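You operate a simulated robot arm through the tools that you are given. There is no shell and no other tool. Be economical: measure what you need, move in short steps, check, and stop when the job is done.

The job below is to be done with a simulated robot arm. You get a single attempt, and the scene is never put back.

TASK
Fetch the yellow brush and set it on top of the grey lug die one.
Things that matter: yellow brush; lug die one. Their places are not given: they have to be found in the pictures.

The check looks at the end state, three seconds after you hand in, the way a careful person would. Anything else that was tipped, shoved, dropped, spilled or broken makes it a failure.

THE ROBOT
A 6-joint arm with a two-finger parallel gripper, fixed in place. Base frame: the origin is at the foot of the arm, x ahead of it, y to its left, z up; the work surface is at about z = 0. Units: mm, rad, N and s.
With the tool pointing down near the work surface it reaches from about 180 to 460 mm from the base axis. Its first joint turns from -1.222 to 1.222 rad. Payload 1.9 kg.
The TCP is the grasp point between the finger pads, 23 mm short of the fingertips. In the tool frame z runs along the fingers and y along their closing line. The gripper opens to 94 mm. The fingers are 38 mm wide and 10 mm thick; the gripper's body (54 by 96 mm) begins 39 mm behind the TCP.
Orientation is that of the tool frame in the base frame, as a unit quaternion [w, x, y, z]. With the fingers straight down and closing along the base's y, the tool's x points along the base's -x, its y along +y and its z along -z.

THE INTERFACE
- The arm moves only by the tool send_rows. Its argument "steps" is a list of rows, each an object of numbers (a shift or turn left out is 0, a gripper value left out holds the last): "jaw": the gripper command, from -1 (fully open) to 1 (shut), values between in proportion; "x", "y", "z": the shift along the tool's x, y, z in mm; "wx", "wy", "wz": the turn, a rotation vector about the tool's x, y, z in rad. In form: [{"jaw": .., "x": .., "y": .., "z": .., "wx": .., "wy": .., "wz": ..}, ...]. A call has 1 to 10 rows; each row is the pose to reach, as a shift and turn from the pose commanded when the call began, along the tool's axes at that moment. Each row takes 0.2 s and may step no farther than 50 mm and 0.15 rad from the row before; otherwise, or with a gripper value out of range, the whole call is refused. Where a pose cannot be reached the arm comes as near as it can. A force on the tool above 40 N (or 10 N above the force at the start of the call, whichever is more), or a blocked arm, ends the call early, and 0.2 s more pass. The fingers move at their own pace (about 108 mm/s each) and stop on an object; they squeeze with about 33 N. The grip force told is the motor's: it shows also when the fingers shut on nothing. Time passes only in rows, and 0.2 s behind the last, so rows that repeat a pose let the fingers close. The reply holds the time, the measured pose of the TCP, the force on the tool along the base axes, the opening and the grip force, in the units named above and with some noise, and new pictures: "show" is both (left out), scene, wrist or none.
- Cameras (640 x 400 px; columns grow to the right, rows downward): "scene" is fixed at [62.7, 314, 433.8]; the picture's right is [-0.72, -0.69, 0.00], its down [-0.33, 0.35, -0.87] and it looks along [0.60, -0.63, -0.48] (base axes); focal length 218 px, centre (320, 200). "wrist" rides on the gripper at [86, 16, -75] in the tool frame; the picture's right is [-0.18, 0.98, 0.00], its down [-0.58, -0.11, -0.81] and it looks along [-0.79, -0.15, 0.59] (tool axes); focal length 243 px, centre (320, 200).
- point_at(camera, pixels): for up to 12 pixels [column, row] of the newest picture of that camera ("zoom" is the newest enlarged one), the place [x, y, z] in the base frame of the surface seen there, good to about 2 mm. It takes no simulated time.
- enlarge(camera, box): a new picture of the part [left, top, right, bottom] of that camera's present view, enlarged. It takes no simulated time.
- close_job(): hands the job in; it is judged then, once.

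Go step by step. Measure first, check grasps and placings, and put right what went wrong. The budget is 60 turns and 170 pictures, counting those below and the enlarged ones. Unless the task says otherwise, let go and move clear before handing in, and close with one line.

The tools are called as a command line: name --argument value ..., lists and objects as JSON in quotes. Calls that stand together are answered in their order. send_rows: Moves the arm, as the interface text tells. Its arguments: {"type":"object","properties":{"steps":{"type":"array"},"show":{"type":"string","enum":["both","scene","wrist","none"]}},"required":["steps"]} The other tools are called the same way: point_at (camera, pixels) gives the place of the surface under pixels of a picture; enlarge (camera, box) takes an enlarged picture of a part of a camera's view; close_job () hands the job in.

At the start:

```text
time_s: 0.0
tool_pos: [348.5, -13.7, 310.5]
tool_rot: [0.001, -0.001, 1.0, 0.001]
wrist_force: [-0.7, -1.6, -0.5]
gripper_width: 94.1
finger_force: 0.0
```

scene: 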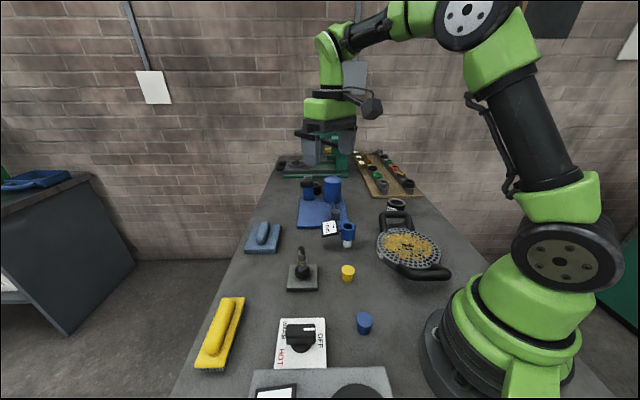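
wrist: 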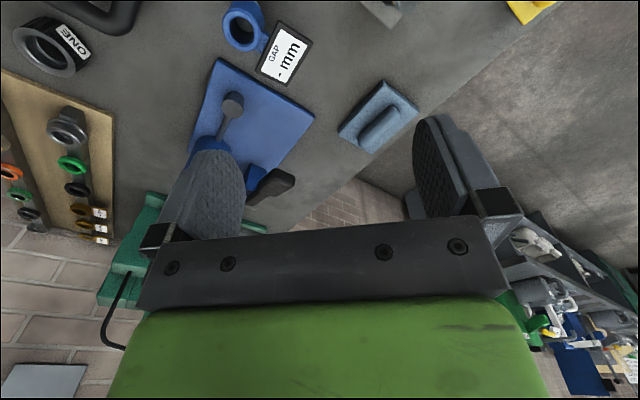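

The yellow brush is at about scene (220,335), and a grey ring labelled ONE is at wrist (50,45), scene about (396,204). I'll enlarge both before measuring.

enlarge --camera "scene" --box '[340, 140, 460, 215]'

enlarge --camera "wrist" --box '[0, 0, 160, 100]'

enlarge --camera "scene" --box '[160, 280, 288, 380]'

point_at --camera "scene" --pixels '[[224, 298], [244, 298], [196, 367], [223, 369], [228, 305], [206, 350], [217, 328], [396, 200], [388, 202], [404, 202], [390, 210], [396, 204]]'

point_at --camera "wrist" --pixels '[[20, 38], [45, 28], [70, 62], [45, 48], [72, 40], [40, 75], [90, 48]]'

```text
5.33 times, centred on (400, 178) of scene
```

zoom: 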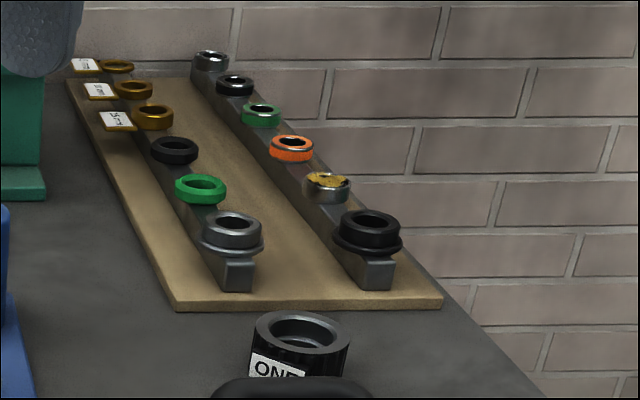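

```text
4.00 times, centred on (80, 50) of wrist
```

zoom: 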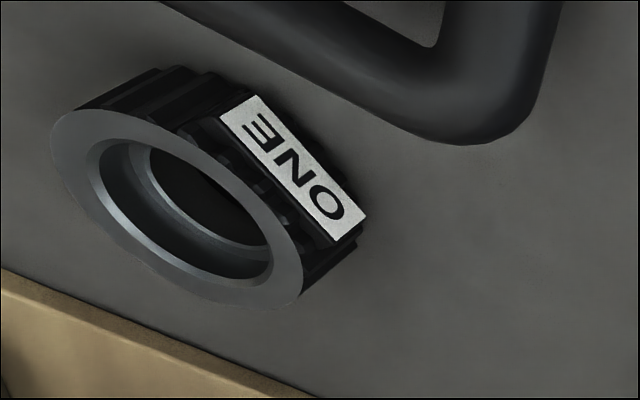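

```text
4.00 times, centred on (224, 330) of scene
```

zoom: 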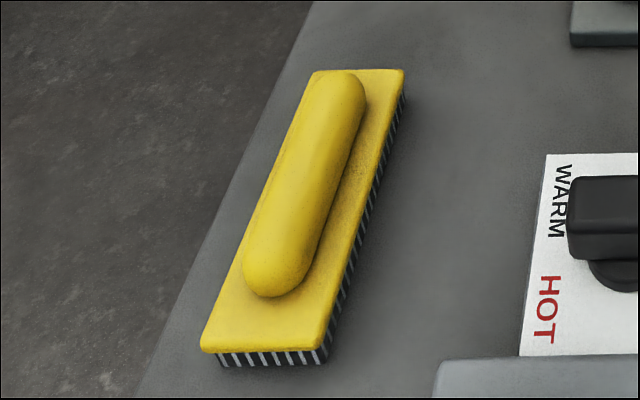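

```text
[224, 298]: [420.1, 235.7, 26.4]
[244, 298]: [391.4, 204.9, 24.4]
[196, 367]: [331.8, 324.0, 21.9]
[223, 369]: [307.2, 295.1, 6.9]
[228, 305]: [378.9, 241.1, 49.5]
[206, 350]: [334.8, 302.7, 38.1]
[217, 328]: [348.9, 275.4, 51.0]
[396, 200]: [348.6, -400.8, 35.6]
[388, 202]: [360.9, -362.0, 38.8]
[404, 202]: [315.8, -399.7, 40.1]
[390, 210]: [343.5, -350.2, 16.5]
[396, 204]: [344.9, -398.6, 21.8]
```

```text
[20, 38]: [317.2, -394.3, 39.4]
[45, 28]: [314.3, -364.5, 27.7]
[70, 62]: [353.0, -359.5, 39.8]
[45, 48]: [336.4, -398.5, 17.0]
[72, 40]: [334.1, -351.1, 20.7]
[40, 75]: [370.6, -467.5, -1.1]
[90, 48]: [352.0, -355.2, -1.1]
```

The die is a ring centred near (334,-378), with its top at z≈40 and a radius of about 505 mm, so it is at the edge of reach. I'll measure the surroundings and brush details, then test the reach above the die with the tool yawed -45°.

point_at --camera "wrist" --pixels '[[112, 118], [5, 72], [70, 112], [112, 210], [68, 130], [55, 122], [135, 20], [100, 30], [20, 95]]'

point_at --camera "zoom" --pixels '[[320, 75], [400, 75], [205, 345], [318, 345], [268, 285], [290, 230], [320, 160], [345, 85], [275, 200], [335, 200], [380, 150], [240, 330]]'

send_rows --steps '[{"jaw": -1, "x": 5, "y": -40, "z": 0, "wz": 0.1}, {"x": 10, "y": -80, "z": 0, "wz": 0.2}, {"x": 15, "y": -125, "z": 0, "wz": 0.3}, {"x": 20, "y": -165, "z": 10, "wz": 0.4}, {"x": 25, "y": -205, "z": 30, "wz": 0.5}, {"x": 30, "y": -245, "z": 60, "wz": 0.6}, {"x": 32, "y": -280, "z": 90, "wz": 0.7}, {"x": 35, "y": -300, "z": 120, "wz": 0.785}, {"x": 35, "y": -325, "z": 150, "wz": 0.785}, {"x": 35, "y": -345, "z": 180, "wz": 0.785}]'

```text
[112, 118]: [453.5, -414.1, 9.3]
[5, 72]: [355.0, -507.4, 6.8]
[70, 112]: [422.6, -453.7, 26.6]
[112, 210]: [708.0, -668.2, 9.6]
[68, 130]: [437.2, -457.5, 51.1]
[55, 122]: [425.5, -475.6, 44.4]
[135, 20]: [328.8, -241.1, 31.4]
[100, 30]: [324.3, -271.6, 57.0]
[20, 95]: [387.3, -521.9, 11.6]
```

```text
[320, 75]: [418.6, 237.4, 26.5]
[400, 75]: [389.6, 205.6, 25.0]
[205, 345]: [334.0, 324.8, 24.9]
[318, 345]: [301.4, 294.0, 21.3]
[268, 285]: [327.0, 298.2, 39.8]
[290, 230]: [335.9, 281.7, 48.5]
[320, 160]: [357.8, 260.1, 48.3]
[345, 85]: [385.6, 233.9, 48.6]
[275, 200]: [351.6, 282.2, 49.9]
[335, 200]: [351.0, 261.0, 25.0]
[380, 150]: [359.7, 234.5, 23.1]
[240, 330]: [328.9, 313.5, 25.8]
```

```text
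refused: row 6 steps farther than a row can; nothing moved
```

Step 6 was just over the limit, so I'll shorten it. The rack dies near (425,-465) stay clear of a brush lying along the -45° line.

send_rows --steps '[{"jaw": -1, "x": 5, "y": -42, "z": 0, "wz": 0.1}, {"x": 10, "y": -84, "z": 0, "wz": 0.2}, {"x": 15, "y": -126, "z": 10, "wz": 0.3}, {"x": 20, "y": -166, "z": 25, "wz": 0.4}, {"x": 25, "y": -205, "z": 45, "wz": 0.5}, {"x": 30, "y": -243, "z": 70, "wz": 0.6}, {"x": 32, "y": -278, "z": 95, "wz": 0.7}, {"x": 35, "y": -302, "z": 125, "wz": 0.785}, {"x": 35, "y": -325, "z": 155, "wz": 0.785}, {"x": 35, "y": -345, "z": 185, "wz": 0.785}]'

```text
time_s: 2.2
tool_pos: [309.5, -343.8, 133.5]
tool_rot: [0.0, 0.382, 0.924, 0.001]
wrist_force: [0.1, -0.2, -0.2]
gripper_width: 94.1
finger_force: 0.0
out of reach, approached as far as the arm can: row 9, 10
```

scene: 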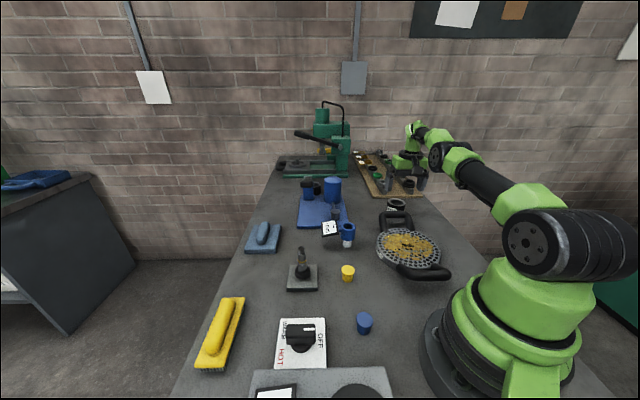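
wrist: 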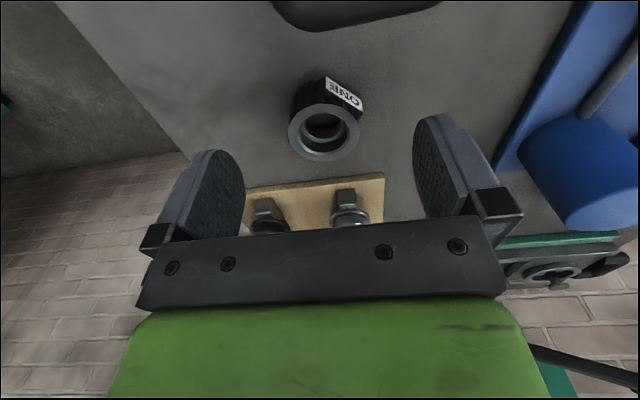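

At 45° yaw with the tool straight down, reach ends at about 463 mm radius. I'll remeasure the die from here, where it shows at wrist (325,130), and test an outward tilt of 0.4 rad.

point_at --camera "wrist" --pixels '[[293, 132], [355, 132], [323, 106], [323, 157], [302, 112], [345, 152], [265, 208], [345, 195], [350, 215], [300, 10], [358, 25], [420, 10]]'

send_rows --steps '[{"wy": -0.1}, {"wy": -0.2}, {"wy": -0.3}, {"wy": -0.4}, {"wy": -0.4, "x": -10}, {"wy": -0.4, "x": -20}, {"wy": -0.4, "x": -20, "z": 15}]'

```text
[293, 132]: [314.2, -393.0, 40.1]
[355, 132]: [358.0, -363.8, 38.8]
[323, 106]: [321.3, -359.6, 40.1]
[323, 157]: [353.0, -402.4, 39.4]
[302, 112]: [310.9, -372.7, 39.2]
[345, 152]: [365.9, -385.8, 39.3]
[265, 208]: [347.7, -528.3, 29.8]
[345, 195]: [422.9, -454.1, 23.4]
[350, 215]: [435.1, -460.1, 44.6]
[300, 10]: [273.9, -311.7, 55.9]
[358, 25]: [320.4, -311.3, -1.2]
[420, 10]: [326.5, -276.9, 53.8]
```

```text
time_s: 3.8
tool_pos: [323.0, -355.4, 118.5]
tool_rot: [0.184, 0.374, 0.906, -0.076]
wrist_force: [0.6, -0.8, -0.4]
gripper_width: 94.2
finger_force: 0.2
out of reach, approached as far as the arm can: row 1, 2, 3, 4
```

scene: 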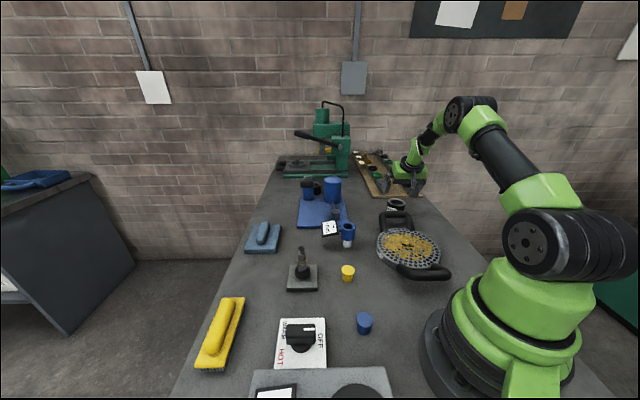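
wrist: 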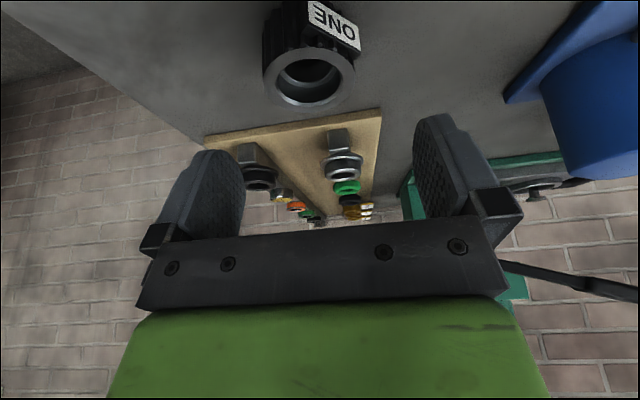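

With the tilt, 480 mm radius is reachable. The die centre is about (337,-380). The sieve handle near it is at z≈56, so I need its outline to choose the brush yaw.

enlarge --camera "scene" --box '[364, 190, 444, 240]'

point_at --camera "zoom" --pixels '[[130, 180], [250, 160], [385, 170], [395, 230], [130, 220], [200, 170], [320, 165], [360, 165]]'

```text
8.00 times, centred on (404, 215) of scene
```

zoom: 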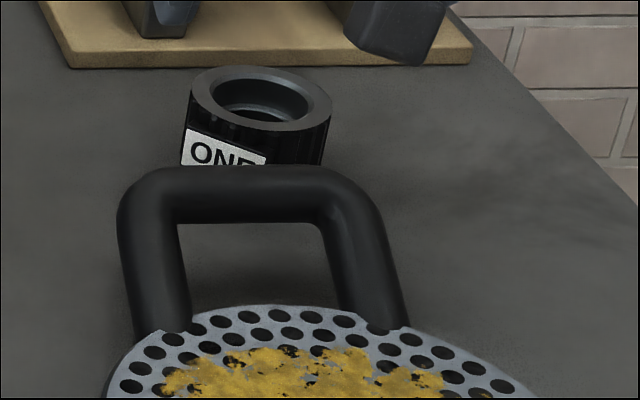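

```text
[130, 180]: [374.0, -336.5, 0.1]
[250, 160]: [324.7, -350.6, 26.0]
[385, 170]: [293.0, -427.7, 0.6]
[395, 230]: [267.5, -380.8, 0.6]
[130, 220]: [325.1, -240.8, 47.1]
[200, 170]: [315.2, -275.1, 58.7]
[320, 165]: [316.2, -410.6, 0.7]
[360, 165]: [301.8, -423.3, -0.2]
```

point_at --camera "zoom" --pixels '[[145, 195], [160, 185], [200, 180], [250, 178], [300, 178], [335, 185], [355, 205], [370, 240], [390, 310], [250, 215], [330, 215], [300, 172]]'

```text
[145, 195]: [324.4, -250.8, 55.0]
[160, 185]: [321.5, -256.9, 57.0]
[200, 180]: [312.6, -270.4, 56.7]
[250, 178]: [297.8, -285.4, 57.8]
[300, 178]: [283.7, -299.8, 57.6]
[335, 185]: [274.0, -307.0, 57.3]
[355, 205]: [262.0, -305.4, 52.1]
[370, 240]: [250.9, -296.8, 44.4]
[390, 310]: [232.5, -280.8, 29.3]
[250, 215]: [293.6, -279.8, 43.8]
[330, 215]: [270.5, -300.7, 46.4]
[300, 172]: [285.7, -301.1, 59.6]
```

The sieve handle's outer edge is about 86 mm from the die centre along the -45° line, so a brush laid that way (half-length 62) clears it. I'll check the reach at the placing spot, (325,-368), before picking anything up.

send_rows --steps '[{"x": 0, "y": -4, "z": 13}, {"x": 0, "y": -7.5, "z": 25.6}, {"x": -0.3, "y": -7.5, "z": 25.6}]' --show "wrist"

```text
time_s: 4.6
tool_pos: [322.8, -369.1, 94.5]
tool_rot: [0.184, 0.374, 0.906, -0.075]
wrist_force: [-1.0, 0.3, -0.3]
gripper_width: 94.3
finger_force: 0.1
```

wrist: 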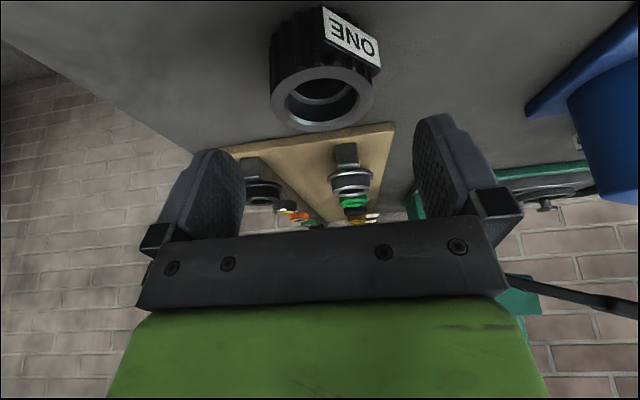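

That pose is reached. Now I'll lift and carry the open gripper toward the brush, keeping the same orientation.

send_rows --steps '[{"x": -17.5, "y": 0, "z": -41.4}, {"x": -35, "y": 0, "z": -82.9}, {"x": -50.6, "y": 0, "z": -119.7}, {"x": -54.4, "y": 10.6, "z": -156.1}, {"x": -22.5, "y": 45.2, "z": -169.6}, {"x": 9.4, "y": 79.8, "z": -183.1}, {"x": 41.3, "y": 114.4, "z": -196.6}, {"x": 73.2, "y": 149, "z": -210.1}, {"x": 105.1, "y": 183.6, "z": -223.6}, {"x": 137, "y": 218.2, "z": -237.1}]' --show "none"

```text
time_s: 6.8
tool_pos: [322.6, -60.8, 260.3]
tool_rot: [0.186, 0.373, 0.906, -0.075]
wrist_force: [0.4, 0.0, -0.1]
gripper_width: 93.9
finger_force: 0.0
```

Next I'll move above the brush's near end, (348,278), and go down to z≈150.

send_rows --steps '[{"x": 29.2, "y": 36.8, "z": -12.3}, {"x": 58.3, "y": 73.6, "z": -24.6}, {"x": 87.5, "y": 110.4, "z": -36.9}, {"x": 116.7, "y": 147.2, "z": -49.2}, {"x": 145.9, "y": 184, "z": -61.6}, {"x": 175, "y": 220.8, "z": -73.9}, {"x": 204.2, "y": 257.6, "z": -86.2}, {"x": 218.6, "y": 257.6, "z": -52.1}, {"x": 233, "y": 257.6, "z": -18}, {"x": 247.4, "y": 257.6, "z": 16.1}]'

```text
time_s: 9.0
tool_pos: [348.2, 279.5, 150.4]
tool_rot: [0.184, 0.373, 0.906, -0.075]
wrist_force: [-0.3, 0.2, 0.1]
gripper_width: 93.8
finger_force: 0.1
```

scene: 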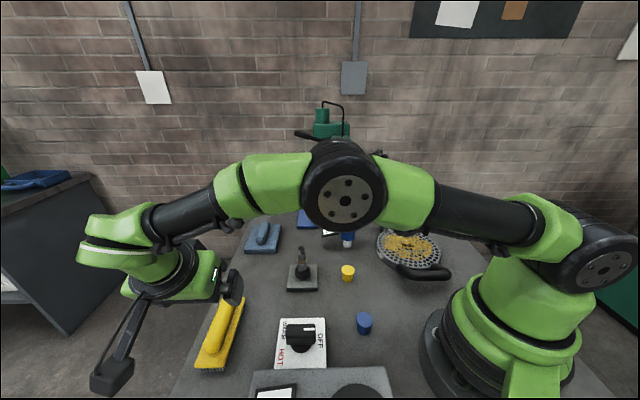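
wrist: 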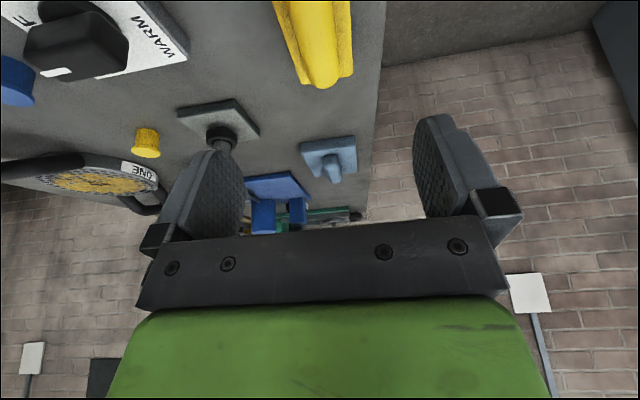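

The brush is aligned in the wrist view around (315,45). I'll check its edges from here.

point_at --camera "wrist" --pixels '[[300, 82], [351, 76], [277, 5], [350, 5], [322, 86], [318, 60], [314, 20], [290, 45], [345, 45]]'

```text
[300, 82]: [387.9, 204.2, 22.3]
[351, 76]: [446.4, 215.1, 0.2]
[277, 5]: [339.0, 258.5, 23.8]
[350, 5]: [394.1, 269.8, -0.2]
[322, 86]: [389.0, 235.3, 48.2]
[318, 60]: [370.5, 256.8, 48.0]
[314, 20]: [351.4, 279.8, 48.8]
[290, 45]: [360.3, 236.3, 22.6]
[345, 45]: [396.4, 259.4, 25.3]
```

The edges agree: the slab mid-line lies within 1 mm of the TCP. I'll narrow the jaw to about 64 mm and descend to z≈33.

send_rows --steps '[{"jaw": -0.36, "x": 0, "z": 0}, {"x": 14, "z": 33.2}, {"x": 28, "z": 66.3}, {"x": 37.7, "z": 89.3}, {"x": 42, "z": 99.5}, {"x": 45.5, "z": 107.8}, {"x": 45.5, "z": 107.8}]'

```text
time_s: 10.6
tool_pos: [347.4, 279.3, 33.0]
tool_rot: [0.183, 0.374, 0.906, -0.074]
wrist_force: [-0.6, 0.7, 0.2]
gripper_width: 64.1
finger_force: 0.1
```

scene: 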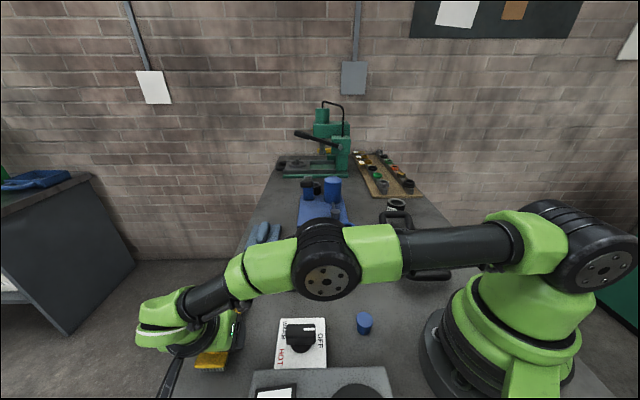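
wrist: 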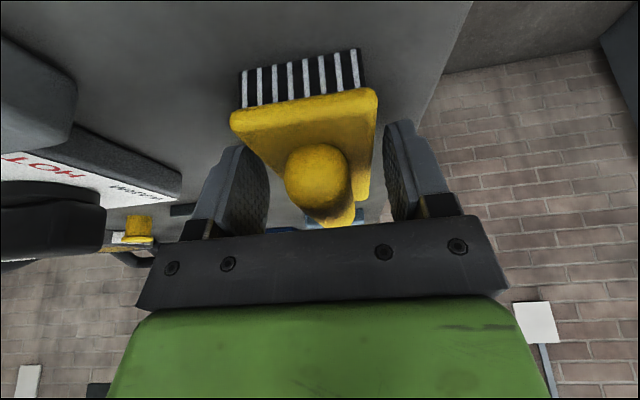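

The brush sits between both pads and there is no contact force. Closing the gripper.

send_rows --steps '[{"jaw": 1}, {"jaw": 1}, {"jaw": 1}, {"jaw": 1}]'

```text
time_s: 11.6
tool_pos: [346.9, 280.3, 32.8]
tool_rot: [0.184, 0.374, 0.906, -0.074]
wrist_force: [0.4, 0.1, 0.1]
gripper_width: 49.6
finger_force: 33.2
```

scene: 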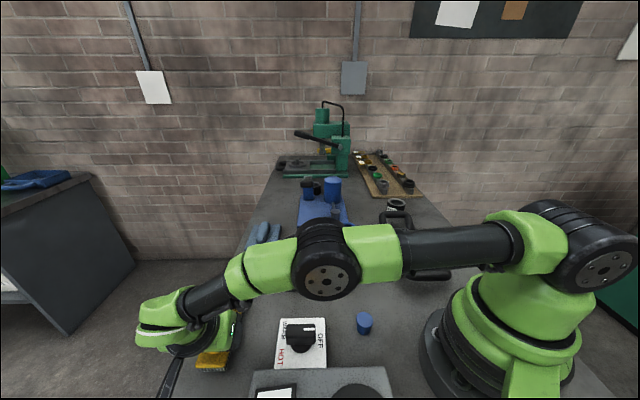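
wrist: 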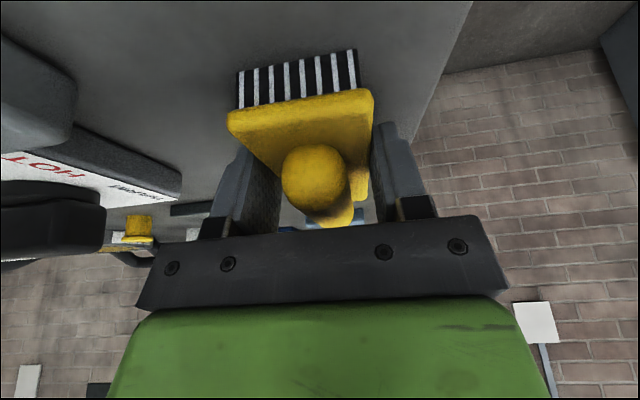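

The grip holds at 49.6 mm and 33 N. I'll check the brush yaw in the grip before lifting.

point_at --camera "wrist" --pixels '[[232, 112], [370, 92], [238, 128], [372, 110], [300, 100], [318, 165], [330, 215], [240, 105], [355, 85]]'

enlarge --camera "wrist" --box '[200, 40, 440, 240]'

```text
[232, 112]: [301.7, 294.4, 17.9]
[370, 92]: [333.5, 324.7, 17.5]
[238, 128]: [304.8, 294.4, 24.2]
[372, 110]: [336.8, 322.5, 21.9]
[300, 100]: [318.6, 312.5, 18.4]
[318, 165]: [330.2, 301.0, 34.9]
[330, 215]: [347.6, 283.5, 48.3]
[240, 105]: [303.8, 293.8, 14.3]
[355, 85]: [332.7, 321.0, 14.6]
```

```text
2.00 times, centred on (320, 140) of wrist
```

zoom: 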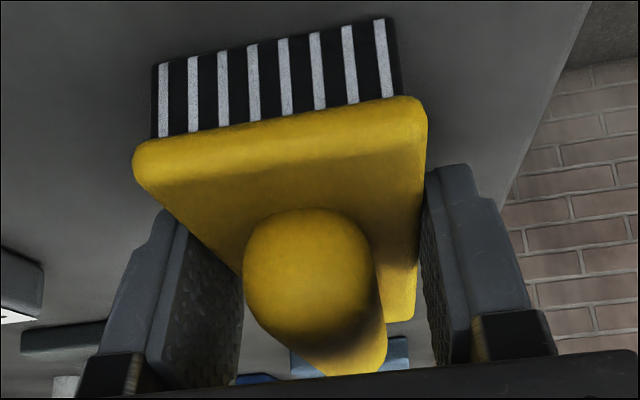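

The end edge runs at 43.6°, so the brush is square in the grip, and its centre is 20 mm outward from the TCP. Lifting now.

send_rows --steps '[{"x": -4, "z": -9.2}, {"x": -12, "z": -28}, {"x": -27, "z": -64}, {"x": -43, "z": -101}, {"x": -60, "z": -141}, {"x": -74, "z": -175}, {"x": -82, "z": -193}]'

```text
time_s: 13.2
tool_pos: [349.5, 277.6, 244.9]
tool_rot: [0.184, 0.374, 0.906, -0.076]
wrist_force: [0.1, 0.1, -1.3]
gripper_width: 49.5
finger_force: 33.1
```

scene: 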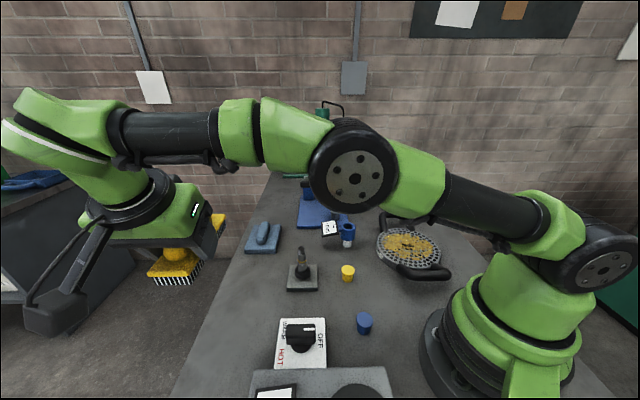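
wrist: 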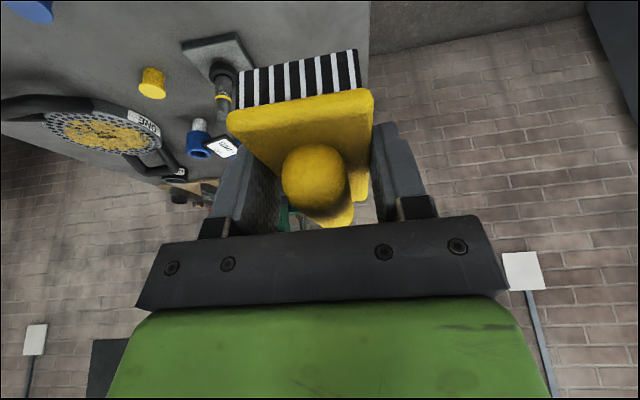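

The brush is held steady. There is a "ONE"-like label near wrist (145,118) on the sieve, so I'll confirm which object is lug die one.

enlarge --camera "wrist" --box '[0, 80, 220, 215]'

enlarge --camera "scene" --box '[350, 140, 470, 290]'

```text
2.91 times, centred on (110, 148) of wrist
```

zoom: 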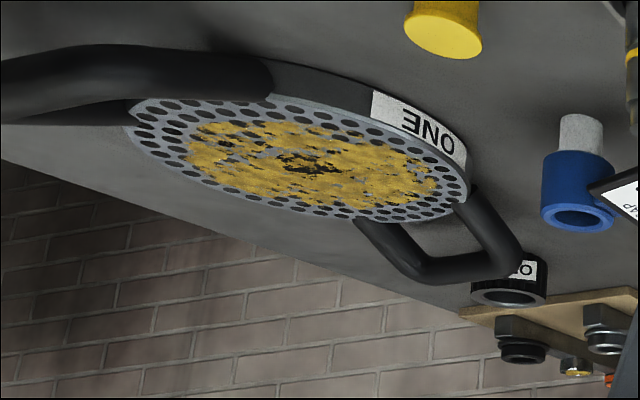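

```text
2.67 times, centred on (410, 215) of scene
```

zoom: 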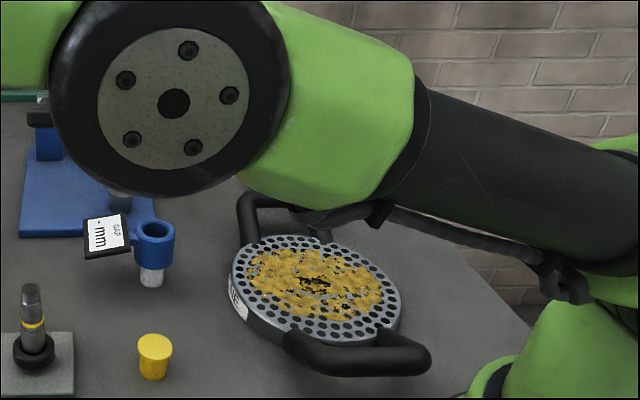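

Two objects carry "ONE": the ribbed ring and the perforated plate with two handle lugs. A perforated, grain-covered plate with lugs is what a pellet die looks like, and the ribbed ring looks like a roller shell, also out of normal reach. I'll look closer at both and at the foreground items.

enlarge --camera "scene" --box '[230, 300, 420, 400]'

enlarge --camera "scene" --box '[365, 185, 465, 290]'

point_at --camera "scene" --pixels '[[408, 248], [380, 240], [436, 240], [398, 260], [430, 262], [410, 233], [395, 245], [425, 250], [478, 274], [405, 270], [440, 262], [440, 275]]'

```text
3.37 times, centred on (325, 350) of scene
```

zoom: 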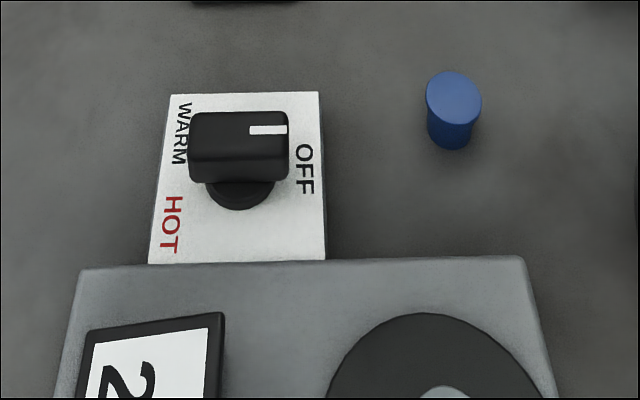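

```text
3.81 times, centred on (415, 238) of scene
```

zoom: 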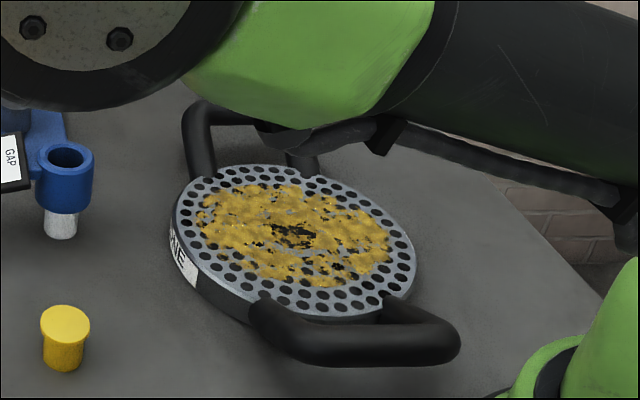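

```text
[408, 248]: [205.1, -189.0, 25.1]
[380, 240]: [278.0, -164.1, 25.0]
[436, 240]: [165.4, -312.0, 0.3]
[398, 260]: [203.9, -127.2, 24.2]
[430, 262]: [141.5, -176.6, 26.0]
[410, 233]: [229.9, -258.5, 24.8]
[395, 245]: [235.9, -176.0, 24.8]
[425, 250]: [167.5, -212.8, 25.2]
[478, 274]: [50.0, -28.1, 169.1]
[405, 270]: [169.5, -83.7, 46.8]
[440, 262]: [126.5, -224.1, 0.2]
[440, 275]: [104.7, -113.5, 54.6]
```

Lug die one must be the perforated grey plate: it has two handle lugs and a ONE label, and is centred near (208,-190) with its top at z≈25. I'll carry the brush toward it, yawing to about +30° so it lies roughly across the handles.

send_rows --steps '[{"x": -18.2, "y": -37.3, "z": 9.3, "wx": -0.0509, "wz": -0.1206}, {"x": -36.3, "y": -74.7, "z": 18.6, "wx": -0.1018, "wz": -0.2411}, {"x": -54.5, "y": -112, "z": 27.9, "wx": -0.1528, "wz": -0.3617}, {"x": -72.7, "y": -149.3, "z": 37.2, "wx": -0.2037, "wz": -0.4822}, {"x": -90.9, "y": -186.7, "z": 46.5, "wx": -0.2546, "wz": -0.6028}, {"x": -109, "y": -224, "z": 55.8, "wx": -0.3055, "wz": -0.7234}, {"x": -127.2, "y": -261.3, "z": 65.1, "wx": -0.3564, "wz": -0.8439}, {"x": -145.4, "y": -298.6, "z": 74.4, "wx": -0.4074, "wz": -0.9645}, {"x": -163.5, "y": -336, "z": 83.7, "wx": -0.4583, "wz": -1.085}, {"x": -181.7, "y": -373.3, "z": 93, "wx": -0.5092, "wz": -1.2056}]'

```text
time_s: 15.4
tool_pos: [231.4, -131.9, 227.6]
tool_rot: [0.194, -0.254, 0.946, 0.053]
wrist_force: [-0.5, 0.6, -2.2]
gripper_width: 49.6
finger_force: 33.3
```

scene: 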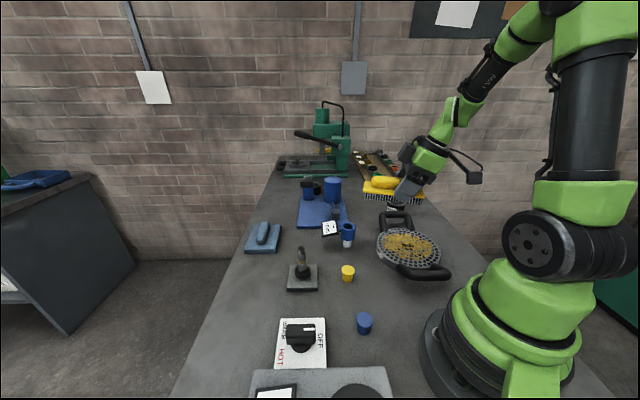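
wrist: 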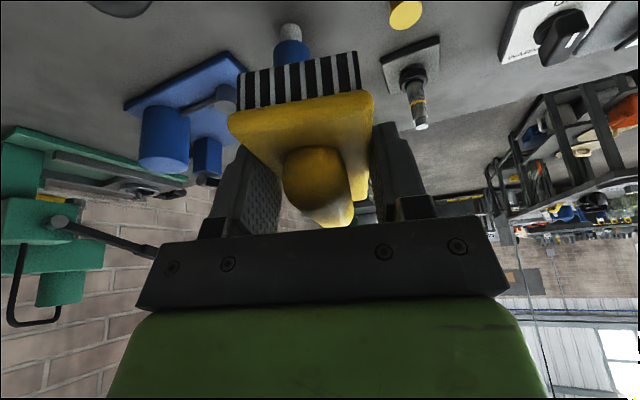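

The brush is secure at yaw 30°, and the plate is fully visible in the scene at (408,248). I'll measure its rim and the handles precisely.

enlarge --camera "scene" --box '[364, 200, 460, 290]'

point_at --camera "zoom" --pixels '[[300, 210], [110, 260], [200, 370], [300, 420], [420, 400], [505, 350], [490, 260], [400, 200], [250, 190], [160, 200], [330, 300], [280, 290]]'

```text
4.44 times, centred on (412, 245) of scene
```

zoom: 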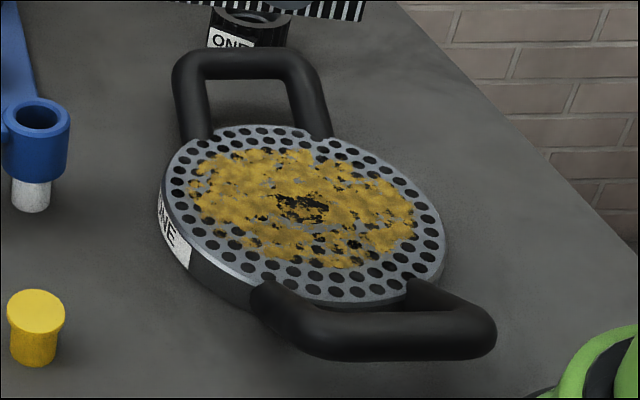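

```text
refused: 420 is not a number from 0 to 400
```

point_at --camera "zoom" --pixels '[[165, 185], [180, 230], [235, 278], [330, 300], [400, 292], [440, 260], [425, 200], [365, 152], [260, 128], [200, 145], [300, 205], [300, 165]]'

```text
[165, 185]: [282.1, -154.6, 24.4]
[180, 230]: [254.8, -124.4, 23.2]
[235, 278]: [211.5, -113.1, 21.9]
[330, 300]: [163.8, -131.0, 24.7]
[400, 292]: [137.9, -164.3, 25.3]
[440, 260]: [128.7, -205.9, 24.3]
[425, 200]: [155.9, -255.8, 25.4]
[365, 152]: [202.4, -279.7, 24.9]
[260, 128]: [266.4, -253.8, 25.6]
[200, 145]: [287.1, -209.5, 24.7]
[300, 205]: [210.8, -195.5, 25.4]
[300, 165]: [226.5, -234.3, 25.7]
```

The plate centre is (209,-195) with R≈82 and its top at z≈25. I'll move to hover over it with the brush centred, at TCP (192,-205) and z≈110.

send_rows --steps '[{"x": 36, "y": -21.8, "z": -6}, {"x": 71.9, "y": -43.5, "z": -11.9}, {"x": 84.9, "y": -43.5, "z": 18.8}, {"x": 97.9, "y": -43.5, "z": 49.5}, {"x": 110.8, "y": -43.5, "z": 80.2}, {"x": 110.8, "y": -43.5, "z": 80.2}]'

```text
time_s: 16.8
tool_pos: [188.3, -203.5, 109.8]
tool_rot: [0.192, -0.255, 0.946, 0.053]
wrist_force: [0.0, 0.9, -1.2]
gripper_width: 49.5
finger_force: 33.3
```

scene: 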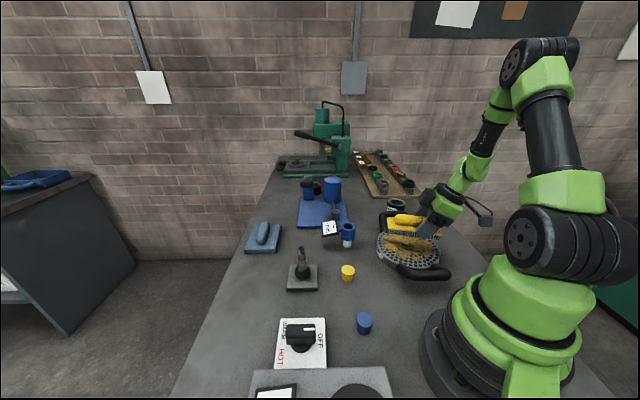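
wrist: 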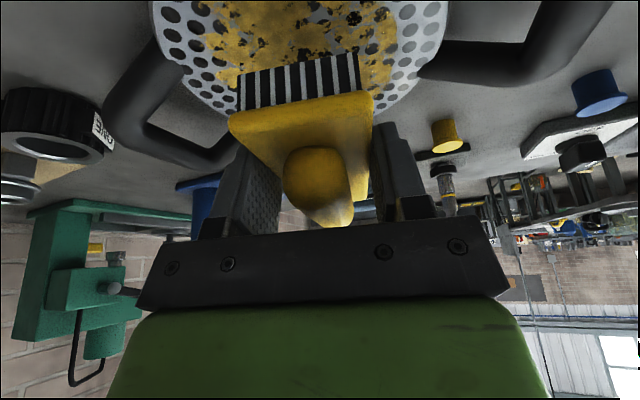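

It is hovering well, with the brush over the plate's middle and clear of both handles. Descending in small steps toward contact at z≈58.

send_rows --steps '[{"x": 4.9, "z": 14.2}, {"x": 9.8, "z": 28.4}, {"x": 13.1, "z": 38.9}, {"x": 14.7, "z": 42.6}, {"x": 15.5, "z": 44.5}, {"x": 16.3, "z": 46.3}, {"x": 16.7, "z": 47.2}, {"x": 16.7, "z": 47.2}]'

```text
time_s: 18.6
tool_pos: [191.5, -202.7, 59.5]
tool_rot: [0.193, -0.255, 0.946, 0.052]
wrist_force: [-0.6, 0.6, -2.4]
gripper_width: 49.7
finger_force: 33.1
```

scene: 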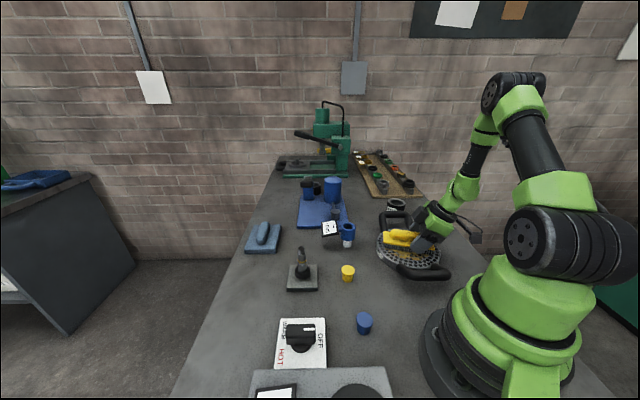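
wrist: 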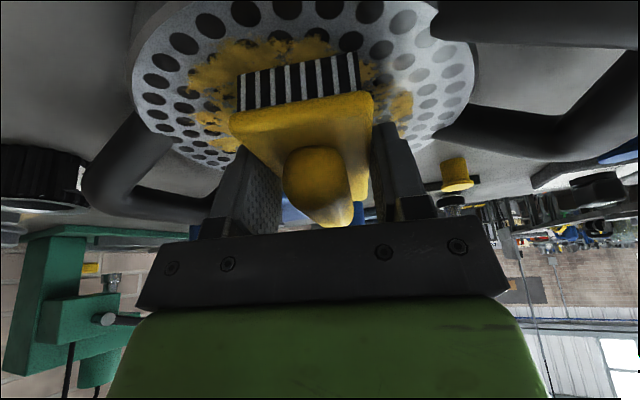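

Nearly touching at z 59.5. I'll lower about 1.5 mm more and watch the force.

send_rows --steps '[{"x": 0.3, "z": 0.7}, {"x": 0.6, "z": 1.4}, {"x": 0.6, "z": 1.4}]' --show "none"

enlarge --camera "wrist" --box '[180, 30, 420, 180]'

```text
time_s: 19.4
tool_pos: [191.8, -201.3, 58.6]
tool_rot: [0.193, -0.255, 0.946, 0.052]
wrist_force: [-0.2, -0.1, -1.2]
gripper_width: 49.5
finger_force: 32.7
```

```text
2.67 times, centred on (300, 105) of wrist
```

zoom: 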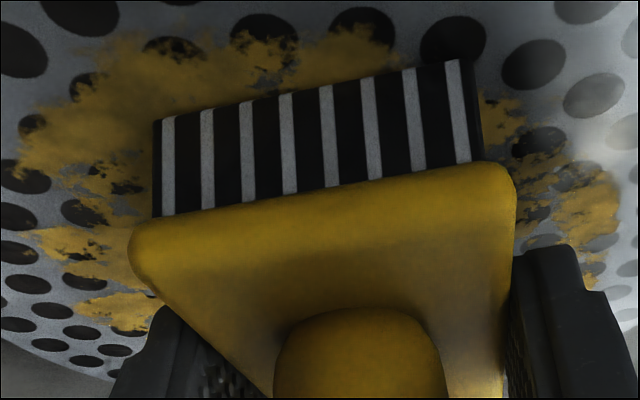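

send_rows --steps '[{"x": 0.2, "z": 0.5}, {"x": 0.4, "z": 0.9}, {"x": 0.6, "z": 1.4}, {"x": 0.6, "z": 1.4}]' --show "wrist"

point_at --camera "wrist" --pixels '[[242, 80], [300, 70], [350, 58], [230, 70], [300, 60], [345, 47]]'

```text
time_s: 20.4
tool_pos: [192.8, -201.7, 58.0]
tool_rot: [0.193, -0.255, 0.946, 0.051]
wrist_force: [-2.3, 0.3, 8.0]
gripper_width: 49.5
finger_force: 32.7
```

wrist: 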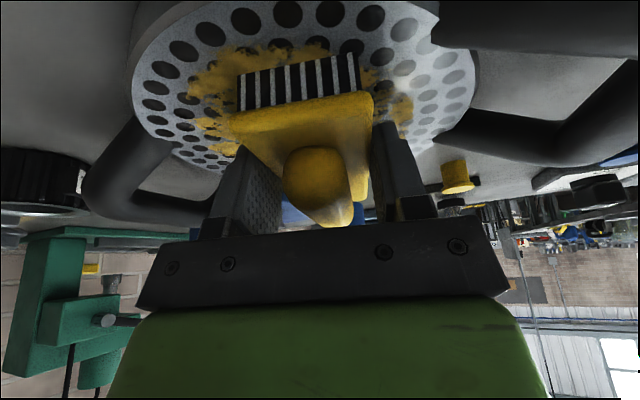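

```text
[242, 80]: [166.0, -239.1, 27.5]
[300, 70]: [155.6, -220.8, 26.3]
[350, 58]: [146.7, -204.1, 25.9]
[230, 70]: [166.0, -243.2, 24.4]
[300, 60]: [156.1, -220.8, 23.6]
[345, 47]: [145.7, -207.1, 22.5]
```

The force rose to +8 N and the bristle bottom reads about the plate top, so the brush has contact. Opening moderately to about 66 mm.

send_rows --steps '[{"jaw": 0.6}, {"jaw": 0.1}, {"jaw": -0.4}, {"jaw": -0.4}]'

```text
time_s: 21.4
tool_pos: [192.9, -201.6, 56.1]
tool_rot: [0.192, -0.256, 0.946, 0.052]
wrist_force: [-0.9, 0.8, 0.6]
gripper_width: 65.7
finger_force: 0.0
```

scene: 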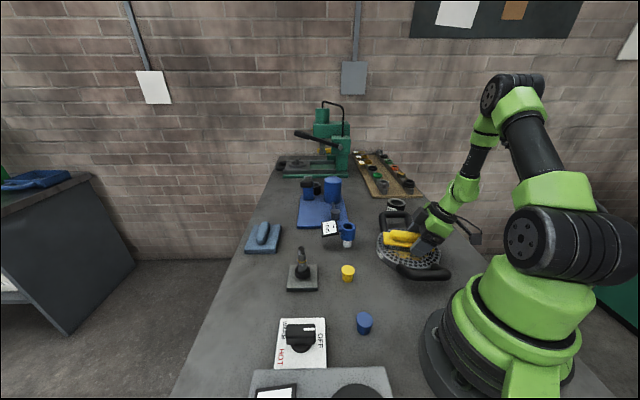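
wrist: 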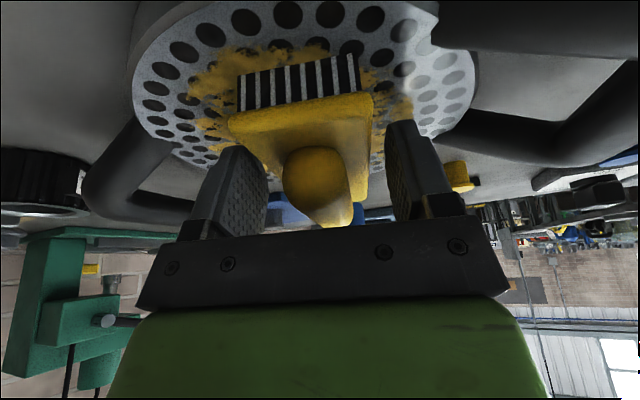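

It is released, with both pads clear of the brush. I'll back straight up.

send_rows --steps '[{"x": -4, "z": -9.2}, {"x": -12, "z": -28}, {"x": -27, "z": -64}, {"x": -43, "z": -101}, {"x": -60, "z": -141}]'

enlarge --camera "scene" --box '[354, 190, 464, 290]'

```text
time_s: 22.6
tool_pos: [191.7, -201.5, 209.8]
tool_rot: [0.191, -0.255, 0.946, 0.053]
wrist_force: [-0.4, 0.7, -0.5]
gripper_width: 65.9
finger_force: 0.0
```

scene: 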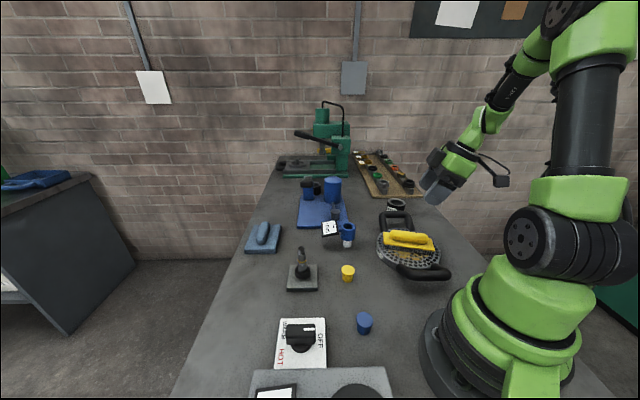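
wrist: 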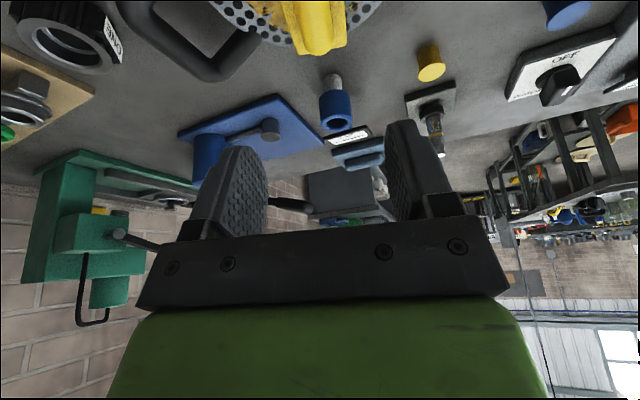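

```text
4.00 times, centred on (409, 240) of scene
```

zoom: 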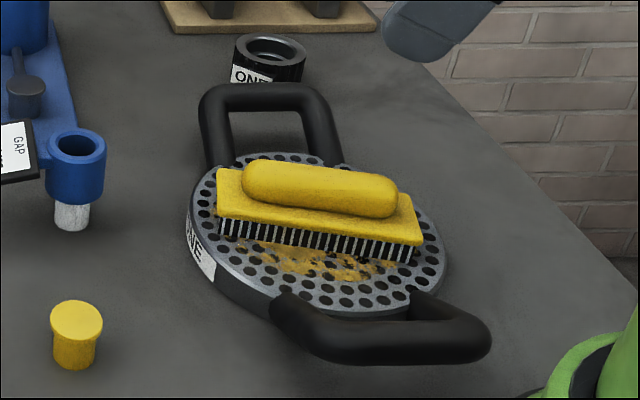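

The brush lies flat on the perforated plate labelled ONE. Nothing else looks disturbed, and the gripper is clear, so I'm handing in.

close_job

```text
The job is handed in.
```

The yellow brush is lying flat on the grey perforated plate marked ONE, with the gripper open and clear. A ribbed ring is also marked ONE; I took the plate to be lug die one because it has two handle lugs and looks like a pellet die.
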